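You operate a simulated robot arm through the tools that you are given. There is no shell and no other tool.

The job below is to be done with a simulated robot arm. You get a single attempt, and the scene is never put back.

Task
Pin the piston rod to the yellow slide and test it.
Fine: slide up to the rod, yellow pin home, guard shut, then air on, a test run that shows the 60 mm stroke within 2 mm.
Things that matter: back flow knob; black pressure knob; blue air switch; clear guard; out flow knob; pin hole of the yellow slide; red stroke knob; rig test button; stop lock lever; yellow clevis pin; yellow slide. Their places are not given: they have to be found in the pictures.

It is judged by the outcome, as a careful person would: the job done as asked, and still so three seconds after it is handed in. It fails if anything else is knocked over, pushed out of place, dropped, spilled or broken.

Robot
A 7-joint arm with a fingered hand, fixed in place. Base frame: the origin is on the floor under the middle of its stand, x ahead of it, y to its left, z up; the work surface is at about z = 950. Readings come in mm, degrees, newtons and seconds.
It reaches about 1089 mm from its shoulder. Its first joint turns from -149.0 to 149.0 degrees. Payload 3.5 kg.
The tool frame sits at the grasp point between the pads (the TCP): z along the fingers, y along the line on which they close. The tips reach 30 mm beyond it. The gripper opens to 104 mm; its body begins 35 mm behind the TCP. The gripper is a hand of 4 fingers: y runs from the thumb to the fingers, the wrist lies at [-15, -110, -186] in the tool frame, and closing takes about 1.5 s.
Orientation is that of the tool frame in the base frame, as a unit quaternion [w, x, y, z]. With the fingers straight down and the wrist toward the robot, the tool's x, y and z point along [0, 1, 0], [1, 0, 0] and [0, 0, -1] of the base frame.

Tools
- The arm moves only by the tool servo_tool. Its argument "targets" is a list of rows, each a list of 7 numbers: the opening, from 0 (shut) to 1 (fully open), then the shift along the tool's x, y, z in units of 40 mm (1.0 is 40 mm), then the turn, a rotation vector about the tool's x, y, z in units of 4 degrees (1.0 is 4 degrees). In form: [[claw, tx, ty, tz, ax, ay, az], ...]. A call has 1 to 20 rows; each row shifts and turns the commanded pose from where the row before left it, along the tool's axes as they then stand. A call with a number of a shift or a turn outside -1 to 1 is refused whole. A row lasts 0.2 s, in which the tool goes at most 50 mm and 8.6 degrees; a call with a longer step from one row to the next is refused whole, and so is a gripper value outside its range. A pose out of reach is approached as far as the arm can. The call stops where the force on the tool passes 40 N (or 10 N more than at its start, if that is more) or the arm is blocked; 0.2 s more then pass. Each finger travels about 45 mm/s and halts on what it meets, pressing with about 31 N; the grip force reading is that of the motor and also rises with nothing between the fingers. The clock runs only during rows and for 0.2 s after the last one: add rows that do not move to give the fingers time. It gives the time, the measured TCP pose, the force on the tool (base axes), the opening and the grip force at its end, in the units of the frame above (readings bear some noise), with the torque about the TCP (base axes, N m) and any sound that the robot's microphone picked up, and new pictures: "show" is both (left out), scene, wrist or none.
- Cameras (640 x 400 px; columns grow to the right, rows downward): "scene" is fixed at [52, -648.6, 1551.7]; the picture's right is [0.22, -0.98, 0.00], its down [-0.81, -0.18, -0.56] and it looks along [0.54, 0.12, -0.83] (base axes); focal length 336 px, centre (320, 200). "wrist" rides on the gripper at [61, -92, -130] in the tool frame; the picture's right is [-0.81, 0.28, -0.52], its down [-0.53, -0.71, 0.46] and it looks along [-0.24, 0.64, 0.72] (tool axes); focal length 275 px, centre (320, 200).
- slide_trunk(by): slides the trunk up (or, below 0, down) by that many mm; the arm rides with it, the base frame stays. It gives what a move gives, with no picture.
- grasp_type(shape): the hand has 4 fingers and takes this shape, open, in about a second: jaw (thumb against the fingers, like two jaws); tri (thumb and two fingers); tip (a fingertip pinch); poke (one finger out to press); point (the index stretched); flat (the hand flat); cup (the hand cupped); fist (a fist). The gripper value then closes the fingers along that shape, each until it touches; the sizes above hold for jaw. It gives what a move gives, with no picture.
- probe_pixels(camera, pixels): for up to 12 pixels [column, row] of the newest picture of that camera ("zoom" is the newest enlarged one), the place [x, y, z] in the base frame of the surface seen there, good to about 2 mm. It takes no simulated time.
- inspect(camera, box): a new picture of the part [left, top, right, bottom] of that camera's present view, enlarged. It takes no simulated time.
- job_done(): hands the job in; it is judged then, once.

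Unless the task says otherwise, let go and move clear before handing in.

The tools are called as name(argument=value, ...) on one line, values as JSON. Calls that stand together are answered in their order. servo_tool: Moves the arm, as the interface text tells. Its arguments: {"type":"object","properties":{"targets":{"type":"array"},"show":{"type":"string","enum":["both","scene","wrist","none"]}},"required":["targets"]} The other tools are called the same way: slide_trunk (by) moves the trunk up or down; grasp_type (shape) gives the hand a shape; probe_pixels (camera, pixels) gives the place of the surface under pixels of a picture; inspect (camera, box) takes an enlarged picture of a part of a camera's view; job_done () hands the job in.

At the start:

```text
time: 0.0
tool_pos: [330.4, -458.8, 1245.6]
tool_rot: [0.0, 0.707, 0.707, -0.001]
contact_force: [-0.6, 0.5, -0.3]
torque: [0.03, -0.01, 0.0]
grip_width: 103.5
gripper_force: 0.0
shape: jaw
trunk travel left (down, up): [-525.0, 185.0]
```

scene: 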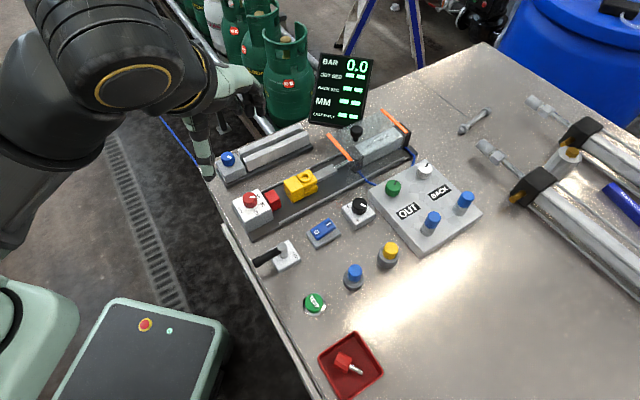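
wrist: 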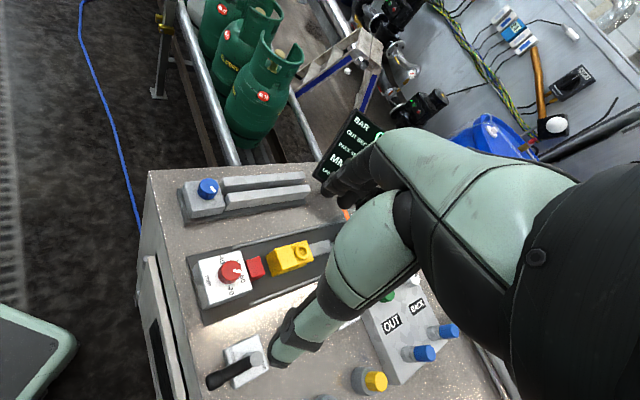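

The scene picture shows the rig: red knob near (250,205), yellow slide near (300,185), guard with orange posts near (360,140), black knob (358,207), blue switch (322,232), lever (275,258), pin tray (350,365). I'll enlarge parts of the scene to identify them properly.

inspect(camera="scene", box=[210, 100, 430, 240])

inspect(camera="scene", box=[300, 40, 390, 130])

inspect(camera="scene", box=[230, 170, 490, 400])

```text
2.86 times, centred on (320, 170) of scene
```

zoom: 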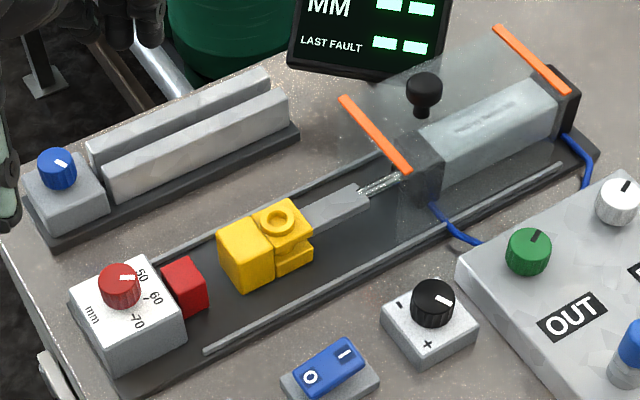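

```text
4.44 times, centred on (345, 85) of scene
```

zoom: 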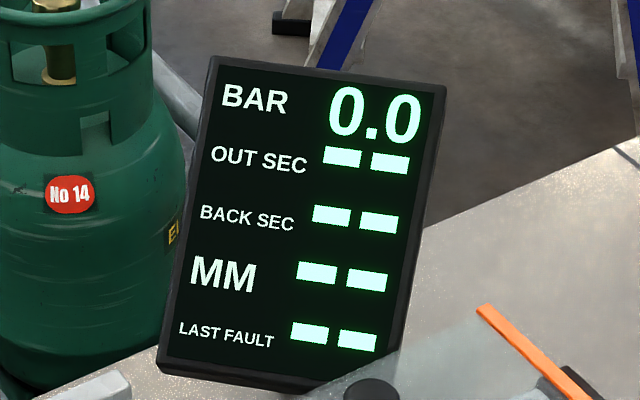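

```text
1.74 times, centred on (360, 285) of scene
```

zoom: 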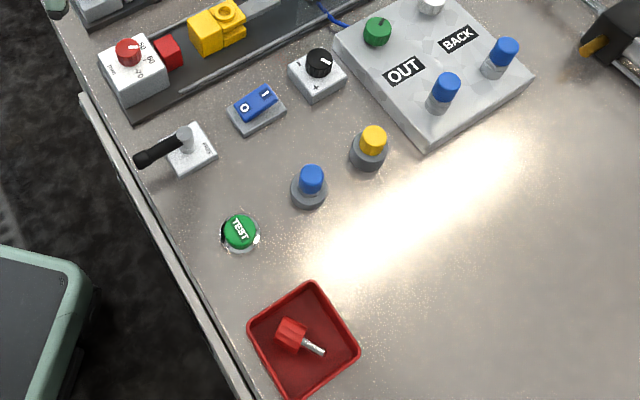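

The rig is made up of a red knob with 50/60/70 marks, a lever, a switch and several blue or yellow posts. I'll enlarge those parts further to read the marks.

inspect(camera="scene", box=[225, 180, 305, 240])

inspect(camera="scene", box=[240, 230, 320, 290])

inspect(camera="scene", box=[370, 150, 490, 240])

inspect(camera="scene", box=[300, 190, 420, 300])

inspect(camera="scene", box=[280, 100, 420, 200])

```text
6.67 times, centred on (265, 210) of scene
```

zoom: 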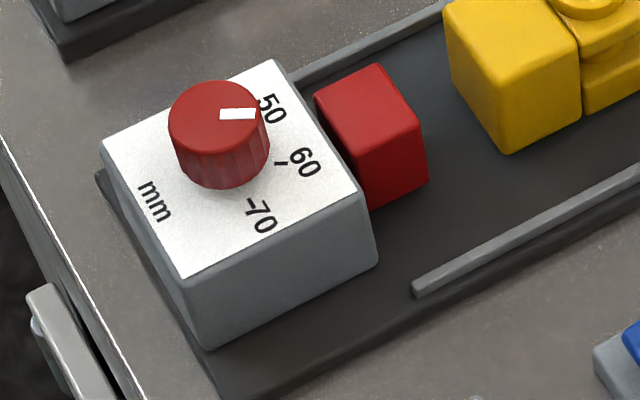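

```text
6.67 times, centred on (280, 260) of scene
```

zoom: 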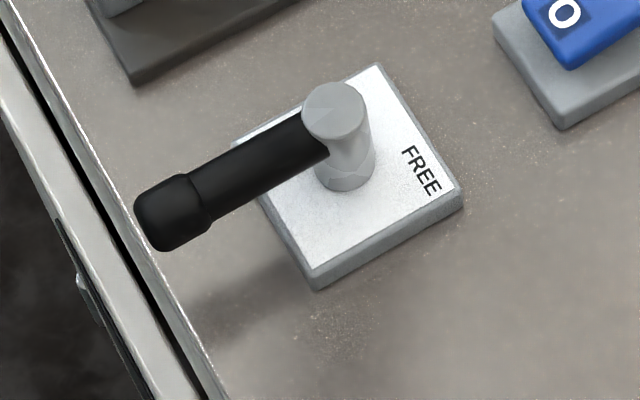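

```text
4.44 times, centred on (430, 195) of scene
```

zoom: 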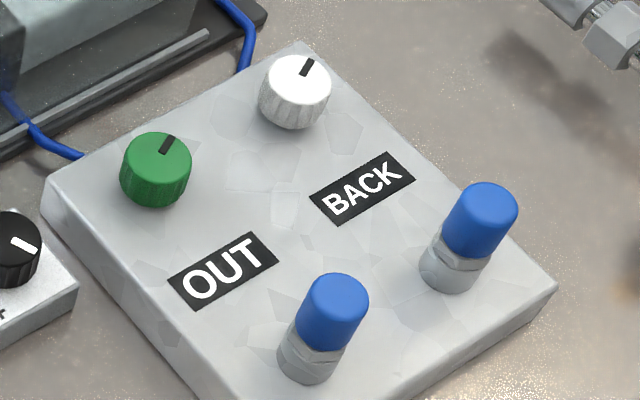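

```text
3.64 times, centred on (360, 245) of scene
```

zoom: 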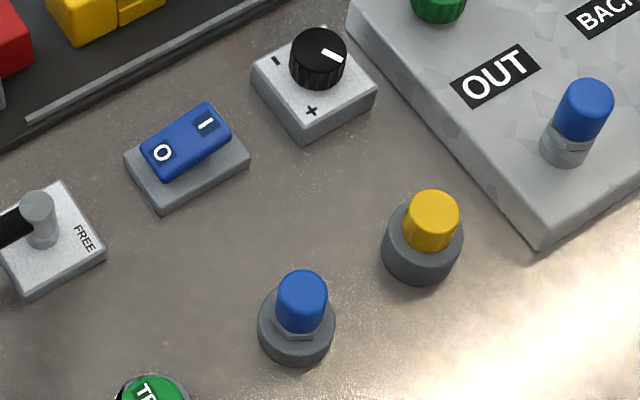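

```text
4.00 times, centred on (350, 150) of scene
```

zoom: 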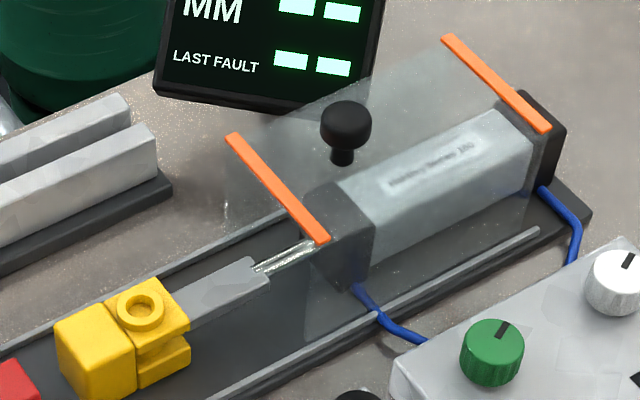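

Now I'll probe the locations of the main parts in the scene picture.

probe_pixels(camera="scene", pixels=[[250, 198], [274, 201], [294, 188], [307, 176], [325, 170], [357, 131], [359, 205], [322, 228], [281, 249], [260, 259], [390, 247], [388, 258]])

probe_pixels(camera="scene", pixels=[[393, 186], [424, 167], [314, 302], [354, 269], [340, 148], [395, 121], [350, 165], [300, 200], [330, 200], [400, 280], [346, 362], [340, 85]])

```text
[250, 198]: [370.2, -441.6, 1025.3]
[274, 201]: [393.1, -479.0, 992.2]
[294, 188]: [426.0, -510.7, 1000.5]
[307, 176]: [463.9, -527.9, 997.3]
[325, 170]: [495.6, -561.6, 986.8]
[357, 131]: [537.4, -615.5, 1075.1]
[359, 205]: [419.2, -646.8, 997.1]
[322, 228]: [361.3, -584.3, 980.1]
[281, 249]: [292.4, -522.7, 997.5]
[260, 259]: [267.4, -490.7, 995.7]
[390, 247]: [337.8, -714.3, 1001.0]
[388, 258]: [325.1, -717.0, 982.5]
```

```text
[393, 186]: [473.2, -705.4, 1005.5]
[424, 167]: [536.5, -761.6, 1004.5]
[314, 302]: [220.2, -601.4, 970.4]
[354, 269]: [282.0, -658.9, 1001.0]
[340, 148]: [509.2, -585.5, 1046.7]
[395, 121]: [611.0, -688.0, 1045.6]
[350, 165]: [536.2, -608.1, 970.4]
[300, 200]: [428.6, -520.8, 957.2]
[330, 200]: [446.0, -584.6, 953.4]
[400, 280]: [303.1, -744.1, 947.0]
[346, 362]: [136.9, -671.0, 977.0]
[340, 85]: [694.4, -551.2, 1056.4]
```

I need the axis of the slide and finer points. I'll enlarge the slide area again and probe inside it.

inspect(camera="scene", box=[225, 100, 425, 240])

```text
2.86 times, centred on (325, 170) of scene
```

zoom: 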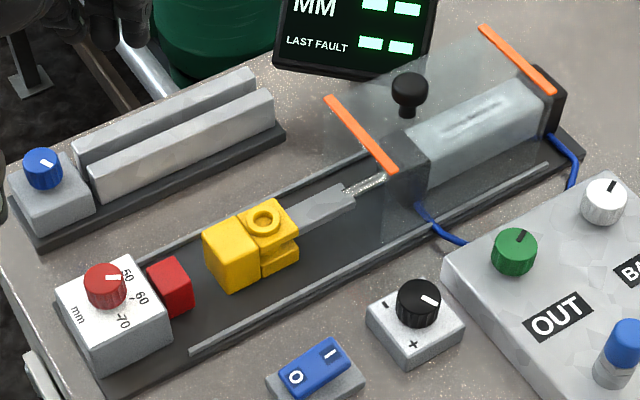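

probe_pixels(camera="zoom", pixels=[[193, 352], [545, 165], [263, 216], [232, 238], [290, 232], [335, 200], [370, 183], [262, 206], [263, 224], [170, 275], [188, 300], [408, 86]])

probe_pixels(camera="zoom", pixels=[[328, 98], [395, 169], [482, 27], [552, 92], [105, 272], [115, 277], [205, 240], [240, 292], [258, 286], [296, 270], [245, 205], [270, 255]])

```text
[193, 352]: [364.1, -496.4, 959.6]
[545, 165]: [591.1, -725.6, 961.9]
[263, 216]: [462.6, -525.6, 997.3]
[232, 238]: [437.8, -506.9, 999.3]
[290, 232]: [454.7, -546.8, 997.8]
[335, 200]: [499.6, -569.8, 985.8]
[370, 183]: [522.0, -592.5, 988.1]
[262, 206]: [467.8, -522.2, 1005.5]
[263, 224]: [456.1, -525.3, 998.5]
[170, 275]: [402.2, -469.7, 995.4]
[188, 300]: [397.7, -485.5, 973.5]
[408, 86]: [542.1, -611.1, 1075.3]
```

```text
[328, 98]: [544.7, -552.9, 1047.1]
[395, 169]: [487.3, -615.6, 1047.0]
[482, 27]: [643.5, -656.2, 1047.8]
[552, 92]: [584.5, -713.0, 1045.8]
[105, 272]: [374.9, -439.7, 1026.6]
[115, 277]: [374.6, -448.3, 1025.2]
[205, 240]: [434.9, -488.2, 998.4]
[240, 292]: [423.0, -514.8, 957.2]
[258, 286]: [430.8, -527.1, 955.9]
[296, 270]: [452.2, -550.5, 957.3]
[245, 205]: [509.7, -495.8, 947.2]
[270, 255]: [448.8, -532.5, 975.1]
```

The rig axis runs at about 45° (along [0.707, -0.707]). The wrist view shows the lever near (240,365) and the red knob near (232,270), so I'll enlarge those.

inspect(camera="wrist", box=[190, 320, 300, 400])

inspect(camera="wrist", box=[170, 220, 350, 330])

```text
5.00 times, centred on (245, 360) of wrist
```

zoom: 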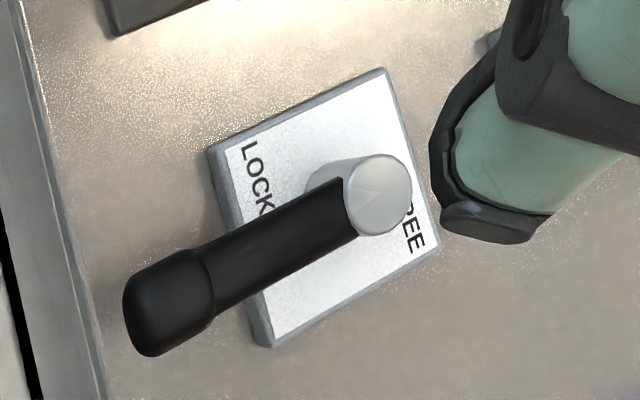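

```text
3.56 times, centred on (260, 275) of wrist
```

zoom: 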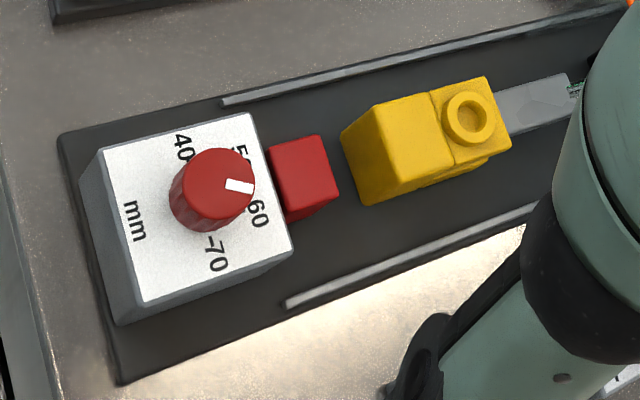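

The lever points to LOCK, and the red knob's mark sits near 60 or between 50 and 60. I'll back the hand off and lower it a little so the wrist camera sees the lever and knob more closely.

servo_tool(targets=[[1, 0, -0.9, 0.5, 0, 0, 0], [1, 0, -0.9, 0.5, 0, 0, 0], [1, 0, -0.9, 0.5, 0, 0, 0], [1, 0, 0, 0, 0, 0, 0]])

```text
time: 0.8
tool_pos: [230.5, -459.2, 1189.9]
tool_rot: [-0.001, 0.712, 0.703, 0.002]
contact_force: [-7.2, -29.9, 17.2]
torque: [5.09, 0.6, 3.5]
grip_width: 103.5
gripper_force: 0.0
shape: jaw
trunk travel left (down, up): [-525.0, 185.0]
stopped in row 4: the force on the tool passed its limit at 90 N (the readings are from after the stop); the commanded pose is now the measured one
```

scene: 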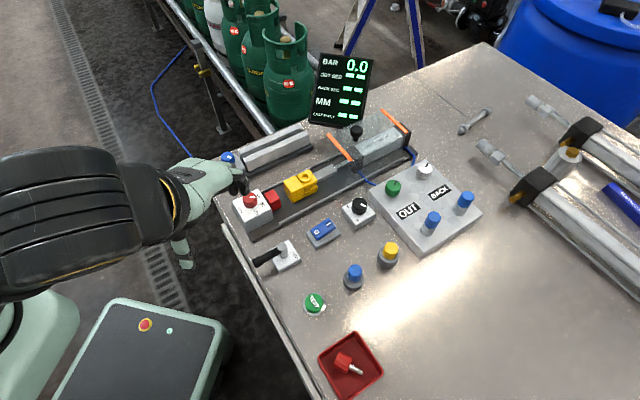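
wrist: 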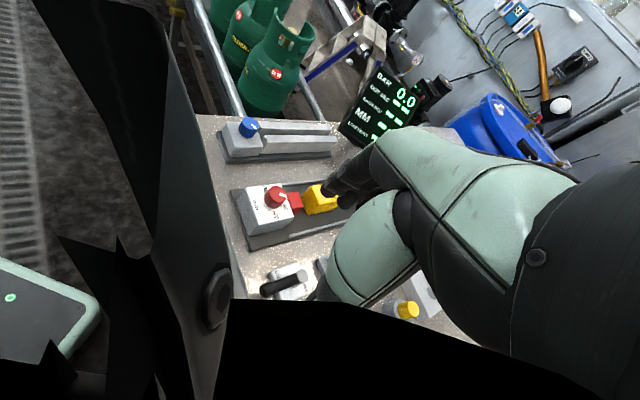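

The move stopped on a 90 N force, probably the arm folding against its own stand. I'll back out the way it came.

servo_tool(targets=[[1, 0, 0.5, -0.3, 0, 0, 0], [1, 0, 0.5, -0.3, 0, 0, 0], [1, 0, 0.5, -0.2, 0, 0, 0], [1, 0, 0, 0, 0, 0, 0]])

```text
time: 1.8
tool_pos: [290.1, -459.6, 1222.7]
tool_rot: [0.0, 0.712, 0.703, 0.003]
contact_force: [-0.4, -0.4, 0.1]
torque: [0.03, 0.01, 0.0]
grip_width: 103.5
gripper_force: 0.0
shape: jaw
trunk travel left (down, up): [-525.0, 185.0]
```

scene: 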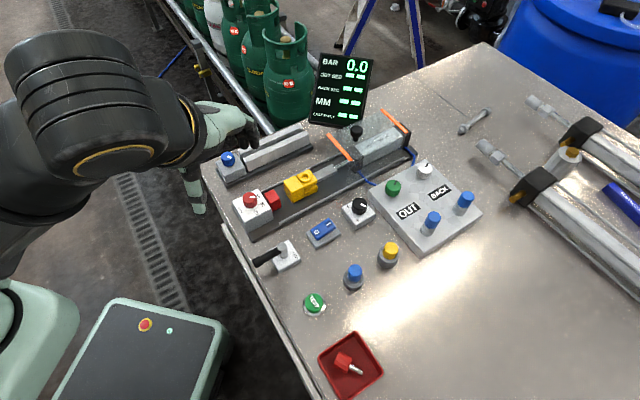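
wrist: 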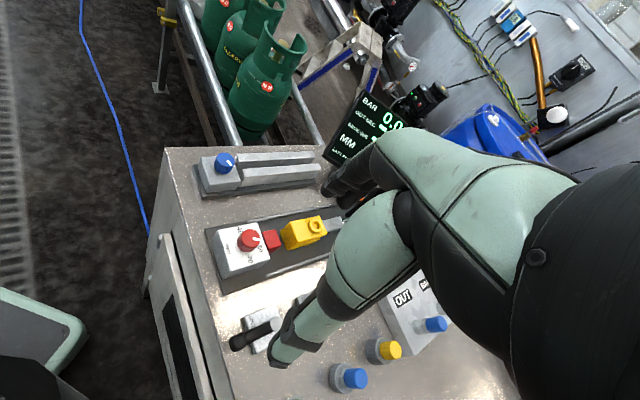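

The force is clear again. I'll raise the trunk so the arm can reach the near parts without folding so tightly.

slide_trunk(by=150)

```text
time: 3.6
tool_pos: [290.5, -460.1, 1372.7]
tool_rot: [0.0, 0.711, 0.703, 0.002]
contact_force: [-1.0, -0.9, 0.1]
torque: [-0.01, 0.04, 0.01]
grip_width: 103.8
gripper_force: 0.2
shape: jaw
trunk travel left (down, up): [-675.0, 35.0]
```

Now I'll lower the hand with the trunk raised and watch the force.

servo_tool(targets=[[1, 0, 0, 1, 0, 0, 0], [1, 0, 0, 1, 0, 0, 0], [1, 0, 0, 1, 0, 0, 0], [1, 0, 0, 1, 0, 0, 0], [1, 0, 0, 1, 0, 0, 0], [1, 0, 0, 0, 0, 0, 0]])

```text
time: 5.0
tool_pos: [288.3, -457.7, 1170.9]
tool_rot: [-0.001, 0.711, 0.703, 0.002]
contact_force: [-0.7, -0.6, 0.3]
torque: [0.02, -0.02, 0.0]
grip_width: 103.9
gripper_force: 0.1
shape: jaw
trunk travel left (down, up): [-675.0, 35.0]
```

scene: 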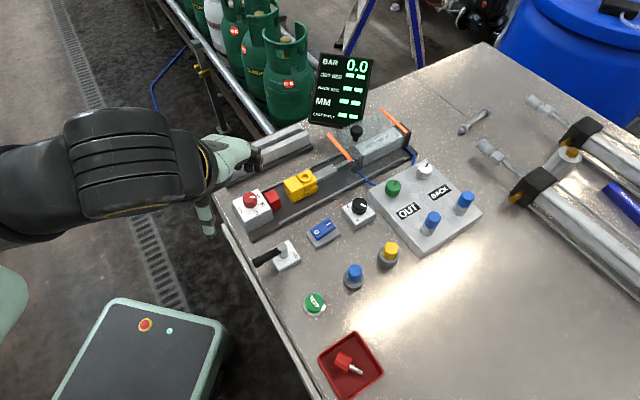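
wrist: 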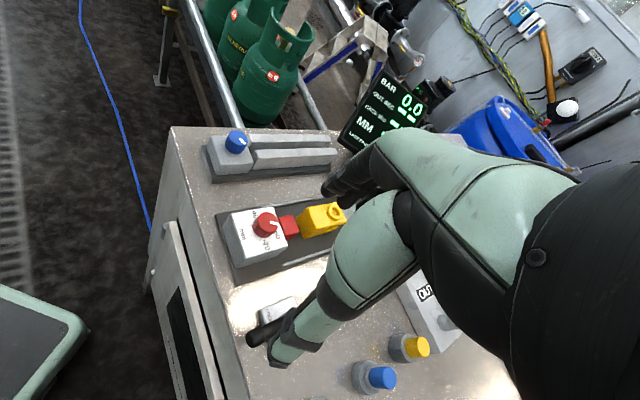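

This height works and the arm is clear. I'll enlarge the red knob near (265,228) and probe the lever and knob.

inspect(camera="wrist", box=[215, 190, 355, 280])

inspect(camera="scene", box=[230, 180, 290, 220])

probe_pixels(camera="scene", pixels=[[283, 246], [278, 252], [270, 256], [263, 259], [257, 262], [254, 265], [281, 262], [295, 263], [278, 268], [315, 238], [332, 226]])

```text
4.44 times, centred on (285, 235) of wrist
```

zoom: 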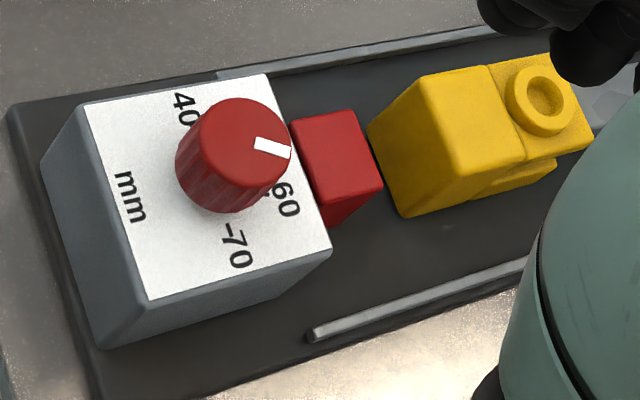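

```text
10.00 times, centred on (260, 200) of scene
```

zoom: 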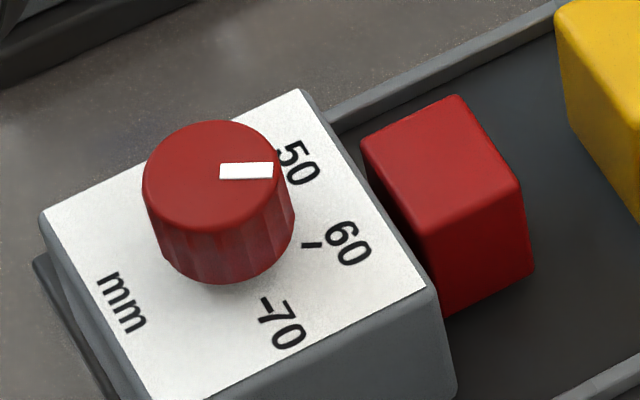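

```text
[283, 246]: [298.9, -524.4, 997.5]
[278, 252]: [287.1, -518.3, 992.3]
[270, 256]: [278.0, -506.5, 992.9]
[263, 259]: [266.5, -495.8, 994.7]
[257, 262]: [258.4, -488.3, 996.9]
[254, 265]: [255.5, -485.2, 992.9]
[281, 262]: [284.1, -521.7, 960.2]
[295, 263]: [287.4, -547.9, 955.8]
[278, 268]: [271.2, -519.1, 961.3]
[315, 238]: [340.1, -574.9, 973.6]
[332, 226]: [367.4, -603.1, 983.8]
```

I'll probe the dial marks in the enlarged scene picture: the pointer runs (222,171) to (272,171), the 60 tick is at (310,244) and the 70 tick at (267,303).

probe_pixels(camera="zoom", pixels=[[224, 171], [269, 171], [304, 245], [321, 244], [262, 299], [272, 306], [210, 122], [212, 228], [145, 180], [282, 172], [220, 284]])

probe_pixels(camera="zoom", pixels=[[295, 92], [45, 215], [425, 285], [460, 97], [518, 190], [365, 145], [430, 235], [520, 270], [525, 180], [290, 150]])

```text
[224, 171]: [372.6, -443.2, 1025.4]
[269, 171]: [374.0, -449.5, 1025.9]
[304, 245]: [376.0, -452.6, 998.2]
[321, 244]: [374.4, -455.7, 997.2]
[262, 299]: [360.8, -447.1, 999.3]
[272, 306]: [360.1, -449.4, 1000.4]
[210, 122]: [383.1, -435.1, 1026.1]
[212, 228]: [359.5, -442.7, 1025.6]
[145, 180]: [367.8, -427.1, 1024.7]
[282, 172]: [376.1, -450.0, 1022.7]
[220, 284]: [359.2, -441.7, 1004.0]
```

```text
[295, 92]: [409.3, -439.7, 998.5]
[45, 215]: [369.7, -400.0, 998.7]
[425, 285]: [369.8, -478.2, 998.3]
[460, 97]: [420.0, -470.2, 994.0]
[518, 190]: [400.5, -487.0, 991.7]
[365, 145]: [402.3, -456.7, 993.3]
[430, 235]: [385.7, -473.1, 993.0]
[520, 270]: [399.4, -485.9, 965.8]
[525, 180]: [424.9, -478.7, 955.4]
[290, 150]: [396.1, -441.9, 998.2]
```

The dial pointer already seems to read about 60 (pointer at −75°, 60 tick at −75°). I'll look closely at the clevis and the rod tongue.

inspect(camera="scene", box=[280, 150, 350, 205])

inspect(camera="wrist", box=[290, 180, 360, 250])

```text
7.27 times, centred on (315, 178) of scene
```

zoom: 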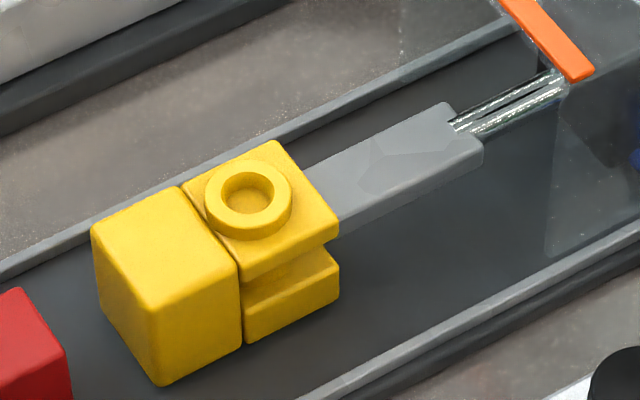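

```text
5.71 times, centred on (325, 215) of wrist
```

zoom: 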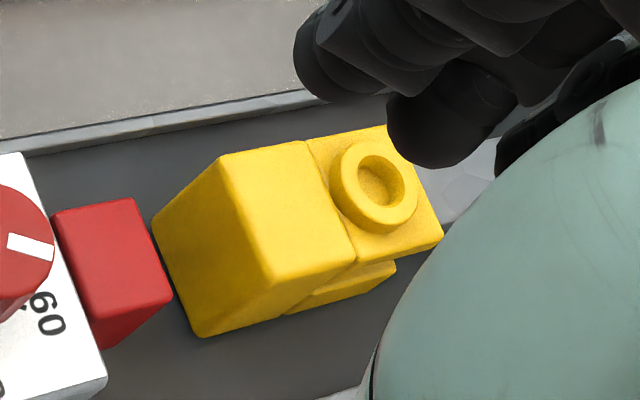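

The tongue enters the clevis slot. I'll probe the slide's corners, ring and tongue in an enlarged scene picture.

inspect(camera="scene", box=[280, 150, 350, 205])

probe_pixels(camera="zoom", pixels=[[95, 230], [155, 303], [165, 380], [236, 268], [183, 190], [248, 192], [248, 163], [248, 237], [207, 200], [291, 197], [335, 232], [275, 144]])

probe_pixels(camera="zoom", pixels=[[310, 170], [345, 225], [440, 107], [480, 150], [400, 165], [460, 125], [555, 75], [500, 5], [585, 75], [275, 210], [225, 185], [245, 290]])

```text
7.27 times, centred on (315, 178) of scene
```

zoom: 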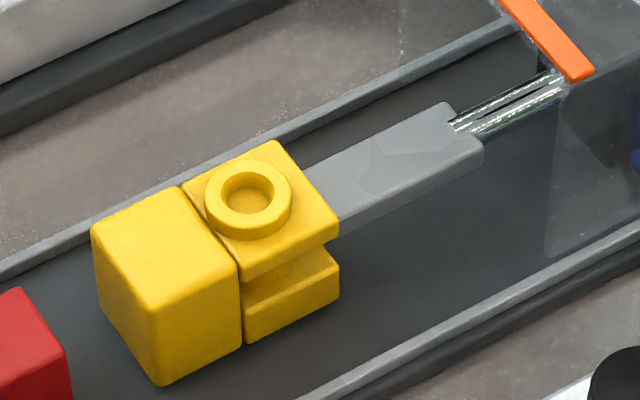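

```text
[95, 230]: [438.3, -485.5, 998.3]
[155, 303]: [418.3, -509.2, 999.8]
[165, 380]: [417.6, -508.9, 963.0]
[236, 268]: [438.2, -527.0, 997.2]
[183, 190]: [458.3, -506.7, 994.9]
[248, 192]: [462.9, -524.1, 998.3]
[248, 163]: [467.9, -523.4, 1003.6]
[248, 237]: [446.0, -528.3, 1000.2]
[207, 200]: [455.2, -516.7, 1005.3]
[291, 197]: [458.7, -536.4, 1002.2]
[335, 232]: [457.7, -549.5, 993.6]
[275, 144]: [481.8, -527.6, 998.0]
```

```text
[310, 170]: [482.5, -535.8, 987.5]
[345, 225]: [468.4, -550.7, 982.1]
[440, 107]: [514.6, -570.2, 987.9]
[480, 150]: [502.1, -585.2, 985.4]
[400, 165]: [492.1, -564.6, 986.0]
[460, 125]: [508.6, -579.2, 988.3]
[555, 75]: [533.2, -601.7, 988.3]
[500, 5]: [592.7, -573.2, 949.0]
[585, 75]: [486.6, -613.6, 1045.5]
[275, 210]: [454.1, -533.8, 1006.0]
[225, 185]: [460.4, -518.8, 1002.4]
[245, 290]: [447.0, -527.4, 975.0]
```

The slide spans about s=655–714 mm along the axis, and the red stop face is at about 629. I'll look at the hand itself to judge finger thickness before I plan the contact.

inspect(camera="scene", box=[150, 110, 290, 250])

grasp_type(shape="poke")

```text
2.86 times, centred on (220, 180) of scene
```

zoom: 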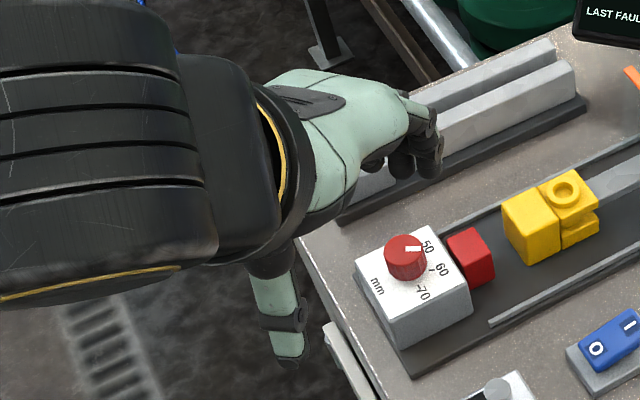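

```text
time: 5.9
tool_pos: [289.2, -457.3, 1170.6]
tool_rot: [-0.001, 0.712, 0.703, 0.001]
contact_force: [0.3, 0.7, 0.3]
torque: [0.01, 0.01, 0.01]
grip_width: 0.1
gripper_force: 0.1
shape: poke
trunk travel left (down, up): [-675.0, 35.0]
```

The hand is now in the poke shape. I'll make a still row to see it.

servo_tool(targets=[[1, 0, 0, 0, 0, 0, 0]])

inspect(camera="scene", box=[150, 110, 290, 250])

inspect(camera="wrist", box=[200, 100, 500, 300])

```text
time: 6.3
tool_pos: [288.6, -457.6, 1170.4]
tool_rot: [-0.001, 0.711, 0.703, 0.002]
contact_force: [0.0, -0.6, 0.4]
torque: [0.0, 0.0, 0.02]
grip_width: 0.3
gripper_force: 0.0
shape: poke
trunk travel left (down, up): [-675.0, 35.0]
```

scene: 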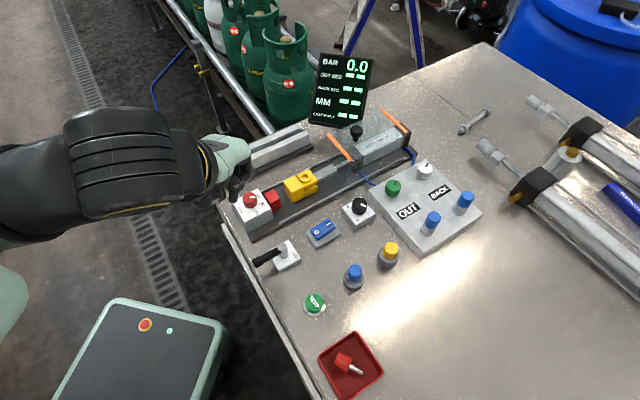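
wrist: 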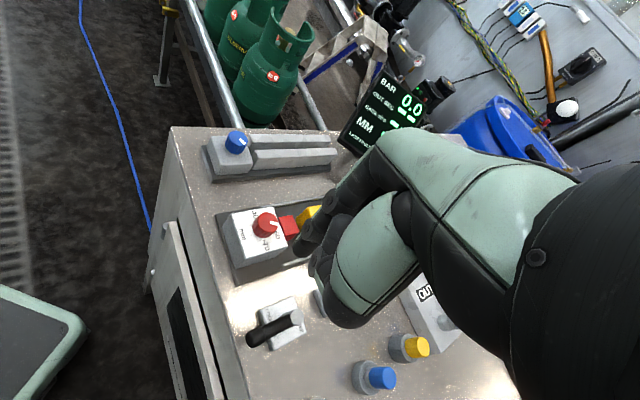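

```text
2.86 times, centred on (220, 180) of scene
```

zoom: 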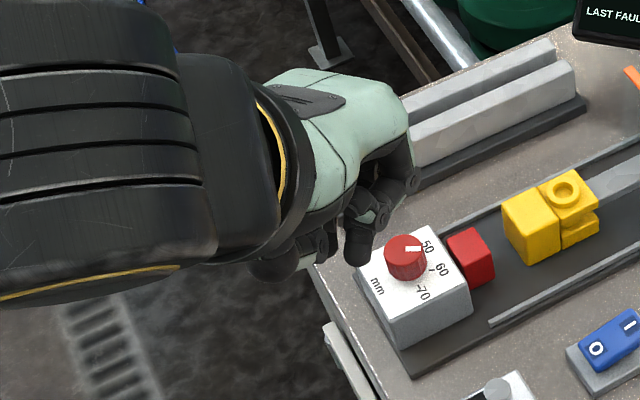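

```text
2.00 times, centred on (350, 200) of wrist
```

zoom: 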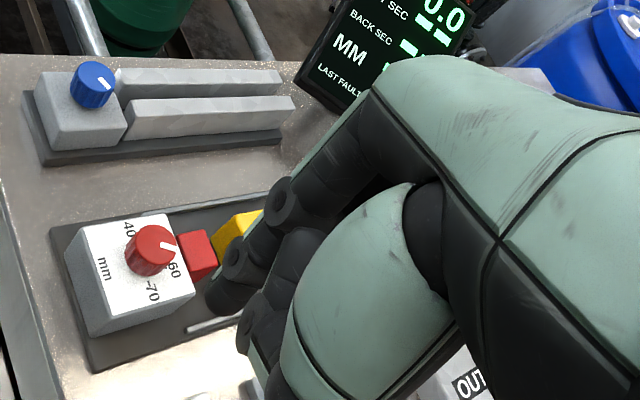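

I can see the poking finger's tip near (233,201) in the scene. I'll probe its place relative to the TCP.

probe_pixels(camera="scene", pixels=[[233, 201], [231, 200], [235, 199], [233, 195], [234, 190], [236, 203]])

probe_pixels(camera="wrist", pixels=[[305, 248], [299, 251], [310, 251], [315, 235], [320, 265], [313, 270], [335, 285]])

```text
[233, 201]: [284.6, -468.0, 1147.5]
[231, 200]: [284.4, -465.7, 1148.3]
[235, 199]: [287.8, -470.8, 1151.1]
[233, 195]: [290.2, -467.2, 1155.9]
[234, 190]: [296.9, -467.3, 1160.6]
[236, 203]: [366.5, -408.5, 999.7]
```

```text
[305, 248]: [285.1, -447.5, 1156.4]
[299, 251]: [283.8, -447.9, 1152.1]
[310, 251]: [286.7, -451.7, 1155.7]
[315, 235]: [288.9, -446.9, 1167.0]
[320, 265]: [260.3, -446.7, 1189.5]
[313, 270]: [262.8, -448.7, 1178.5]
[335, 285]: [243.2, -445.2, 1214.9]
```

The poking fingertip sits right at the TCP axis, about 28–30 mm beyond it and about 20 mm wide. I'll rotate the hand 45° about the vertical, so the tool y runs across the rig axis, and watch that it goes freely.

servo_tool(targets=[[1, 0, 0.5, 0, 0, 0, -0.9375], [1, 0, 0.5, 0, 0, 0, -0.9375], [1, 0, 0.5, 0, 0, 0, -0.9375], [1, 0, 0, 0, 0, 0, -0.9375], [1, 0, 0, 0, 0, 0, -0.9375], [1, 0, 0, 0, 0, 0, -0.9375], [1, 0, 0, 0, 0, 0, -0.9375], [1, 0, 0, 0, 0, 0, -0.9375], [1, 0, 0, 0, 0, 0, -0.9375], [1, 0, 0, 0, 0, 0, -0.9375], [1, 0, 0, 0, 0, 0, -0.9375], [1, 0, 0, 0, 0, 0, -0.9375], [1, 0, 0, 0, 0, 0, 0]])

```text
time: 7.7
tool_pos: [351.0, -456.7, 1173.3]
tool_rot: [0.0, 0.568, 0.823, 0.003]
contact_force: [-2.7, -14.5, 4.7]
torque: [2.23, 0.18, 1.98]
grip_width: 0.1
gripper_force: 0.0
shape: poke
trunk travel left (down, up): [-675.0, 35.0]
stopped in row 7: the force on the tool passed its limit at 75 N (the readings are from after the stop); the commanded pose is now the measured one
```

scene: 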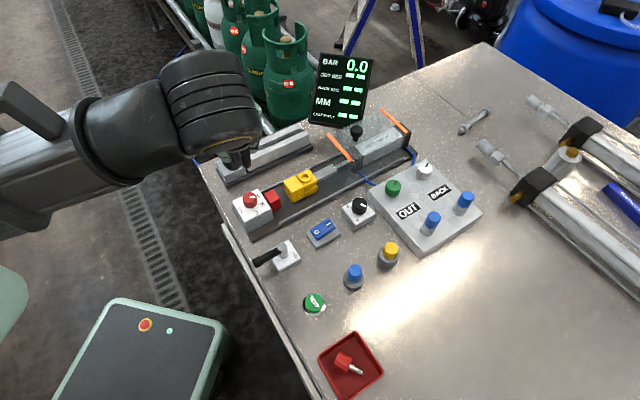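
wrist: 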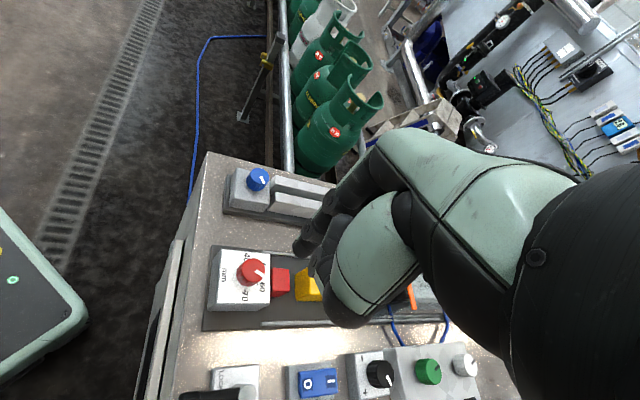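

The rotation was blocked at about 21°, probably by the hand meeting its own forearm. I'll rotate back the other way, toward tool y along the rig axis, which is the natural direction.

servo_tool(targets=[[1, 0, 0, -0.5, 0, 0, 0.5], [1, 0, 0, -0.5, 0, 0, 0.97], [1, 0, 0, 0, 0, 0, 0.97], [1, 0, 0, 0, 0, 0, 0.97], [1, 0, 0, 0, 0, 0, 0.97], [1, 0, 0, 0, 0, 0, 0.97], [1, 0, 0, 0, 0, 0, 0.97], [1, 0, 0, 0, 0, 0, 0.97], [1, 0, 0, 0, 0, 0, 0.97], [1, 0, 0, 0, 0, 0, 0.97], [1, 0, 0, 0, 0, 0, 0.97], [1, 0, 0, 0, 0, 0, 0.97], [1, 0, 0, 0, 0, 0, 0.97], [1, 0, 0, 0, 0, 0, 0.97], [1, 0, 0, 0, 0, 0, 0.97], [1, 0, 0, 0, 0, 0, 0.97], [1, 0, 0, 0, 0, 0, 0.97], [1, 0, 0, 0, 0, 0, 0]])

```text
time: 8.0
tool_pos: [351.0, -457.0, 1177.9]
tool_rot: [0.002, 0.571, 0.821, 0.002]
contact_force: [9.5, -12.7, 9.3]
torque: [2.1, 2.51, 1.22]
grip_width: 0.0
gripper_force: 0.0
shape: poke
trunk travel left (down, up): [-675.0, 35.0]
stopped in row 1: the force on the tool passed its limit at 60 N (the readings are from after the stop); the commanded pose is now the measured one
```

scene: 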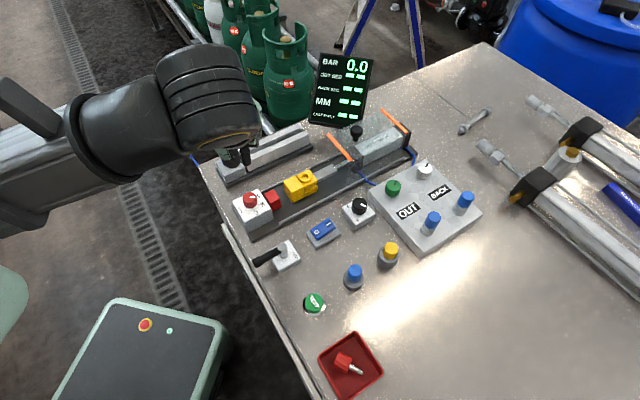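
wrist: 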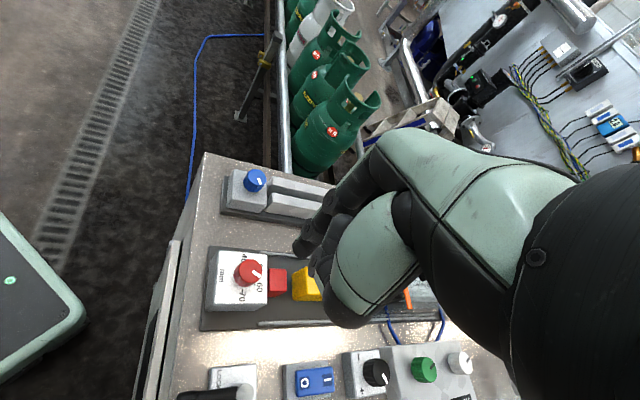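

Moving up pressed harder, so I'll rotate back only, with a slight move down and away.

servo_tool(targets=[[1, 0, 0, 0.1, 0, 0, 0.6], [1, 0, 0, 0.1, 0, 0, 0.8], [1, 0, 0, 0.1, 0, 0, 0.8], [1, 0, 0, 0.1, 0, 0, 0.8], [1, 0, 0, 0.1, 0, 0, 0.8]], show="scene")

```text
time: 9.2
tool_pos: [351.4, -456.0, 1158.0]
tool_rot: [0.002, 0.675, 0.737, 0.002]
contact_force: [0.4, 0.5, 0.5]
torque: [0.02, 0.01, -0.06]
grip_width: 0.0
gripper_force: 0.0
shape: poke
trunk travel left (down, up): [-675.0, 35.0]
```

scene: 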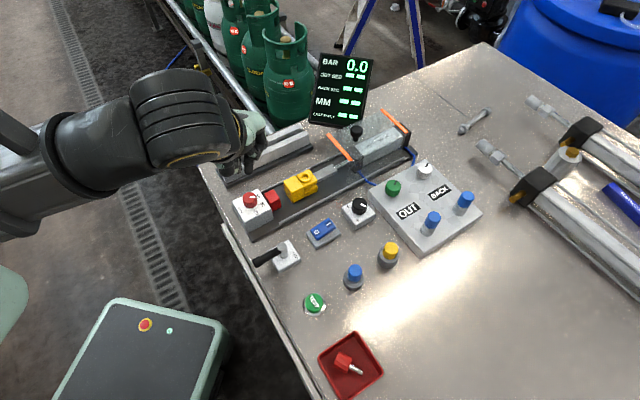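

Free again. I'll continue rotating past 0° toward tool y along the rig axis, keeping the height.

servo_tool(targets=[[1, 0, 0, 0, 0, 0, 0.8], [1, 0, 0, 0, 0, 0, 0.8], [1, 0, 0, 0, 0, 0, 0.8], [1, 0, 0, 0, 0, 0, 0.8], [1, 0, 0, 0, 0, 0, 0.8], [1, 0, 0, 0, 0, 0, 0.8], [1, 0, 0, 0, 0, 0, 0.8], [1, 0, 0, 0, 0, 0, 0.8], [1, 0, 0, 0, 0, 0, 0.8], [1, 0, 0, 0, 0, 0, 0.8], [1, 0, 0, 0, 0, 0, 0.8], [1, 0, 0, 0, 0, 0, 0.8], [1, 0, 0, 0, 0, 0, 0.8], [1, 0, 0, 0, 0, 0, 0.8], [1, 0, 0, 0, 0, 0, 0.8]])

```text
time: 12.4
tool_pos: [352.2, -457.5, 1156.9]
tool_rot: [0.001, 0.917, 0.399, 0.002]
contact_force: [0.1, 0.4, 0.7]
torque: [0.0, 0.0, 0.01]
grip_width: 0.2
gripper_force: 0.0
shape: poke
trunk travel left (down, up): [-675.0, 35.0]
```

scene: 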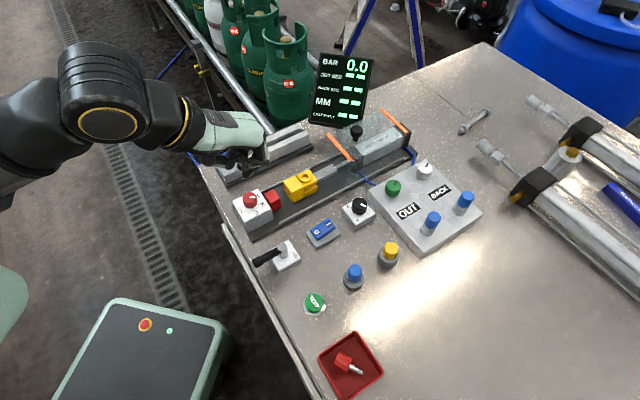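
wrist: 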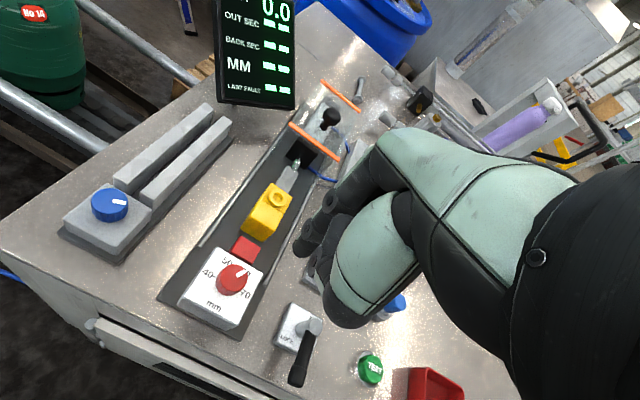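

Tool y is now within 2° of the rig axis and the whole rig shows well in the wrist view. I'll enlarge the wrist view and measure the poking finger.

inspect(camera="wrist", box=[250, 180, 410, 320])

inspect(camera="scene", box=[180, 90, 300, 190])

```text
2.86 times, centred on (330, 250) of wrist
```

zoom: 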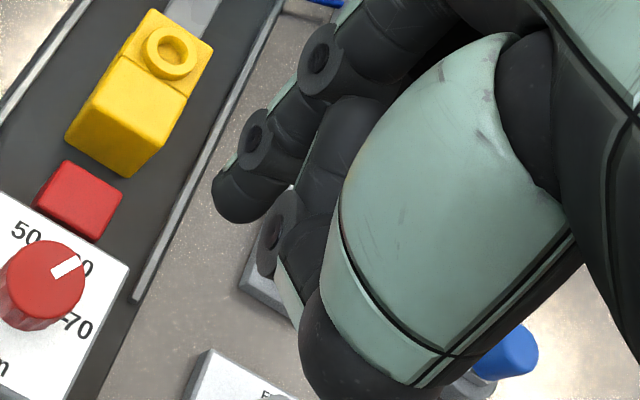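

```text
4.00 times, centred on (240, 140) of scene
```

zoom: 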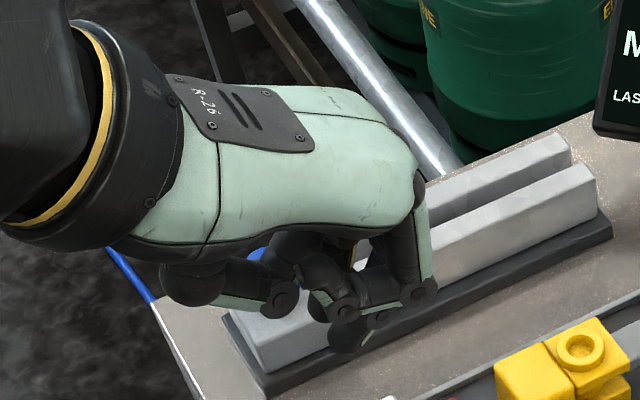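

I'll probe the fingertip edges in the wrist picture.

inspect(camera="wrist", box=[285, 190, 365, 270])

probe_pixels(camera="wrist", pixels=[[295, 245], [301, 253], [308, 252], [314, 247], [304, 242], [300, 237], [310, 230], [323, 240], [328, 262], [325, 275]])

probe_pixels(camera="scene", pixels=[[246, 175], [249, 176], [244, 174], [250, 172], [246, 170], [252, 165], [240, 164], [236, 160]])

```text
5.00 times, centred on (325, 230) of wrist
```

zoom: 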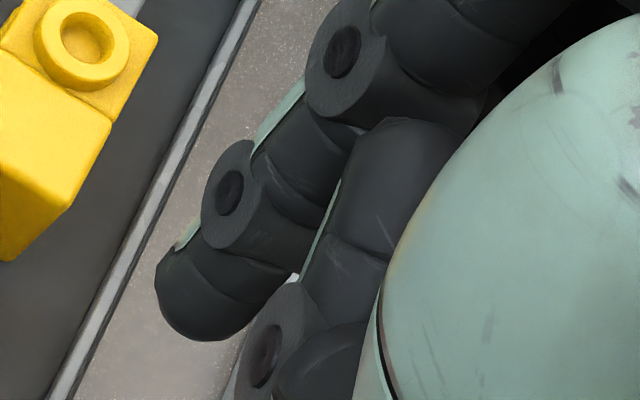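

```text
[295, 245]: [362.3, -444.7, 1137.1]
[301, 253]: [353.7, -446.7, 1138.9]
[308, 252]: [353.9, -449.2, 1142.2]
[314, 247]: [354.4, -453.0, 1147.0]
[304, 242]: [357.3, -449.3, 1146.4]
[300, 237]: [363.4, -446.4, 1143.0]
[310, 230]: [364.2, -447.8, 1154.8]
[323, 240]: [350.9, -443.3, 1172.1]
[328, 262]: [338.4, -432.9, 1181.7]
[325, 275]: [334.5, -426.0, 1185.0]
```

```text
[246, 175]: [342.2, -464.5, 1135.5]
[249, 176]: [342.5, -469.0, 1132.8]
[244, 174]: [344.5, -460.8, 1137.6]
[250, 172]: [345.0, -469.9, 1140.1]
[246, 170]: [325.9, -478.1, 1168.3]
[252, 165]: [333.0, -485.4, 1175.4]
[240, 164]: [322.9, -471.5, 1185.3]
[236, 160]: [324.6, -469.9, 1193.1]
```

The fingertip is about 20 mm wide and centred on the TCP. I'll square the yaw, move over the gap between the red stop and the slide, and come down to a hover.

servo_tool(targets=[[1, 0.3, 0.5, 0, 0, 0, 0.5], [1, 0.34, 0.6, 0, 0, 0, 0], [1, 0, 0.6, 0, 0, 0, 0], [1, 0, 0, 0.9, 0, 0, 0], [1, 0, 0, 0.9, 0, 0, 0], [1, 0, 0, 0.4, 0, 0, 0], [1, 0, 0, 0, 0, 0, 0]])

```text
time: 14.0
tool_pos: [415.4, -485.2, 1070.7]
tool_rot: [0.001, 0.924, 0.384, 0.003]
contact_force: [-1.4, -0.3, -0.3]
torque: [-0.02, -0.01, 0.0]
grip_width: 0.0
gripper_force: 0.1
shape: poke
trunk travel left (down, up): [-675.0, 35.0]
```

scene: 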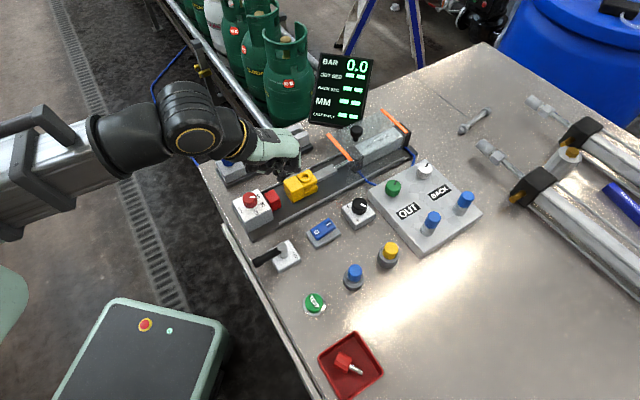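
wrist: 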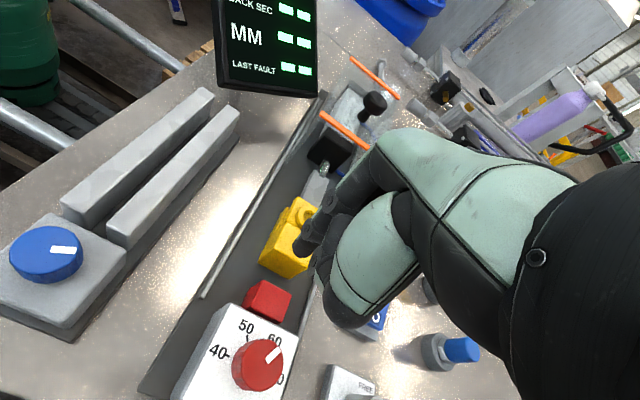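

I'm hovering at s≈637, z≈1071. I'll enlarge both views to check the finger against the gap.

inspect(camera="wrist", box=[220, 170, 380, 330])

inspect(camera="scene", box=[230, 120, 330, 220])

```text
2.50 times, centred on (300, 250) of wrist
```

zoom: 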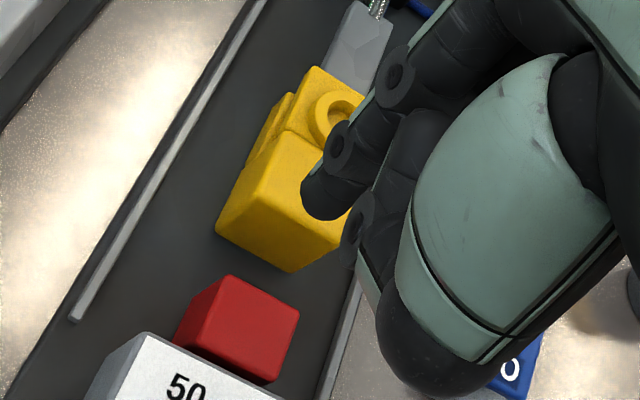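

```text
4.00 times, centred on (280, 170) of scene
```

zoom: 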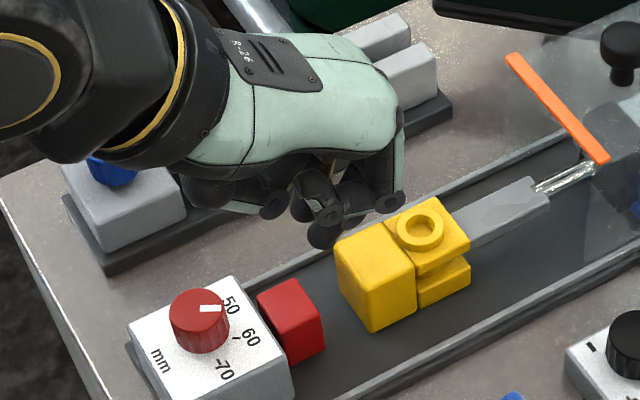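

I'll probe the fingertip surfaces here to fix the tip offset more exactly.

probe_pixels(camera="scene", pixels=[[280, 178], [281, 181], [278, 178], [283, 178], [284, 176], [281, 175], [277, 176]])

probe_pixels(camera="wrist", pixels=[[301, 252], [294, 246], [297, 254], [303, 256], [308, 254], [311, 250], [300, 244]])

```text
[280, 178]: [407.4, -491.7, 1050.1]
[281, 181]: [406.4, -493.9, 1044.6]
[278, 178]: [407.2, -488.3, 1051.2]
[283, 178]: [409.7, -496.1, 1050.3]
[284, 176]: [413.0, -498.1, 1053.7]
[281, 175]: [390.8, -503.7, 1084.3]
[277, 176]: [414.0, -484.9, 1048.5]
```

```text
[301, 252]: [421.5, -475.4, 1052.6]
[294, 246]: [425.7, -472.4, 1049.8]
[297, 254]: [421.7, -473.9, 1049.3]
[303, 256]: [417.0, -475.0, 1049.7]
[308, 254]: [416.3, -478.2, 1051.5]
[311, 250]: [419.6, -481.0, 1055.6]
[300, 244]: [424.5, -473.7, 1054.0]
```

The finger centre is about 3 mm ahead of the TCP along the axis, so only a 2 mm shift forward is needed. I'll lower into the gap slowly.

servo_tool(targets=[[1, 0, 0.05, 0.4, 0, 0, 0], [1, 0, 0, 0.3, 0, 0, 0], [1, 0, 0, 0.2, 0, 0, 0], [1, 0, 0, 0.2, 0, 0, 0], [1, 0, 0, 0.2, 0, 0, 0], [1, 0, 0, 0, 0, 0, 0]])

inspect(camera="wrist", box=[220, 170, 380, 330])

inspect(camera="scene", box=[230, 120, 330, 220])

```text
time: 15.4
tool_pos: [418.7, -485.3, 1020.1]
tool_rot: [0.003, 0.924, 0.383, 0.003]
contact_force: [1.9, 0.8, 30.0]
torque: [-0.39, -0.06, 0.04]
grip_width: 0.0
gripper_force: 0.1
shape: poke
trunk travel left (down, up): [-675.0, 35.0]
```

scene: 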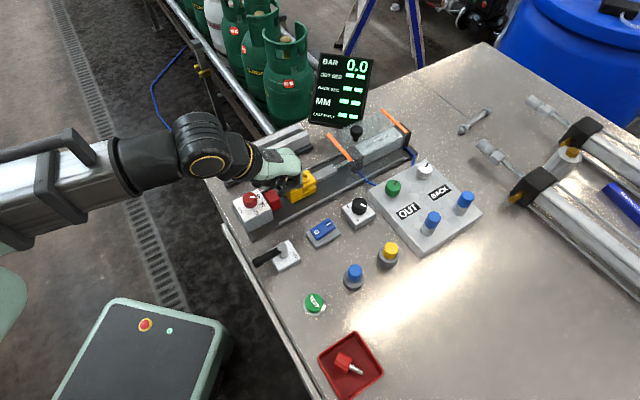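
wrist: 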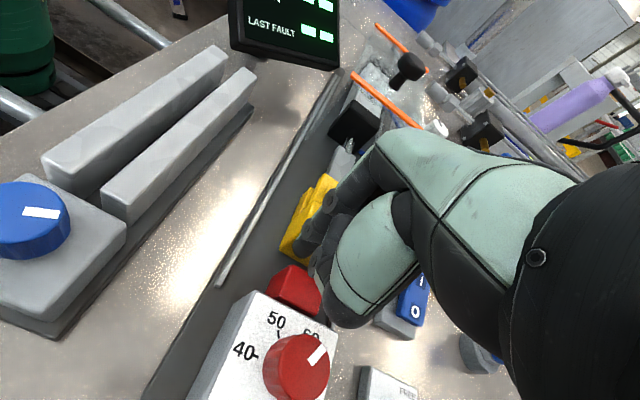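

```text
2.50 times, centred on (300, 250) of wrist
```

zoom: 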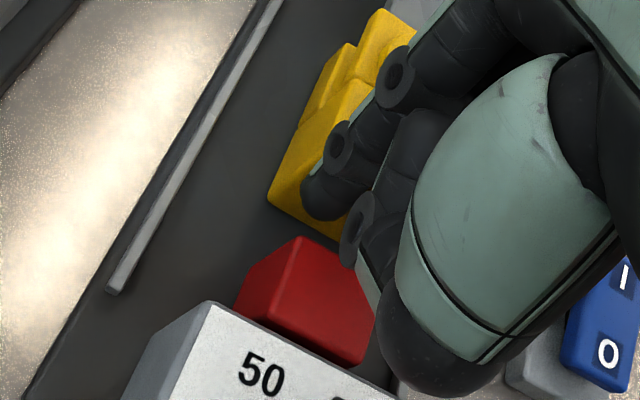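

```text
4.00 times, centred on (280, 170) of scene
```

zoom: 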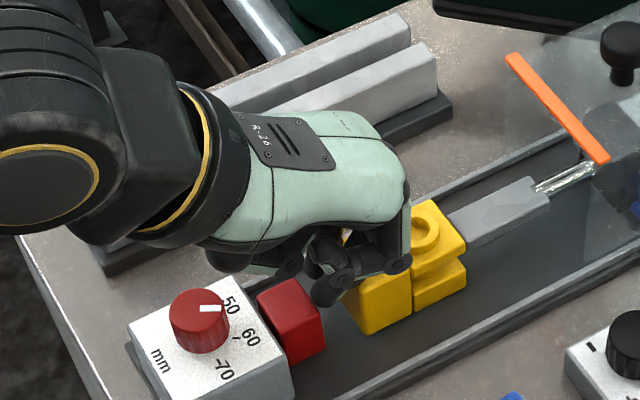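

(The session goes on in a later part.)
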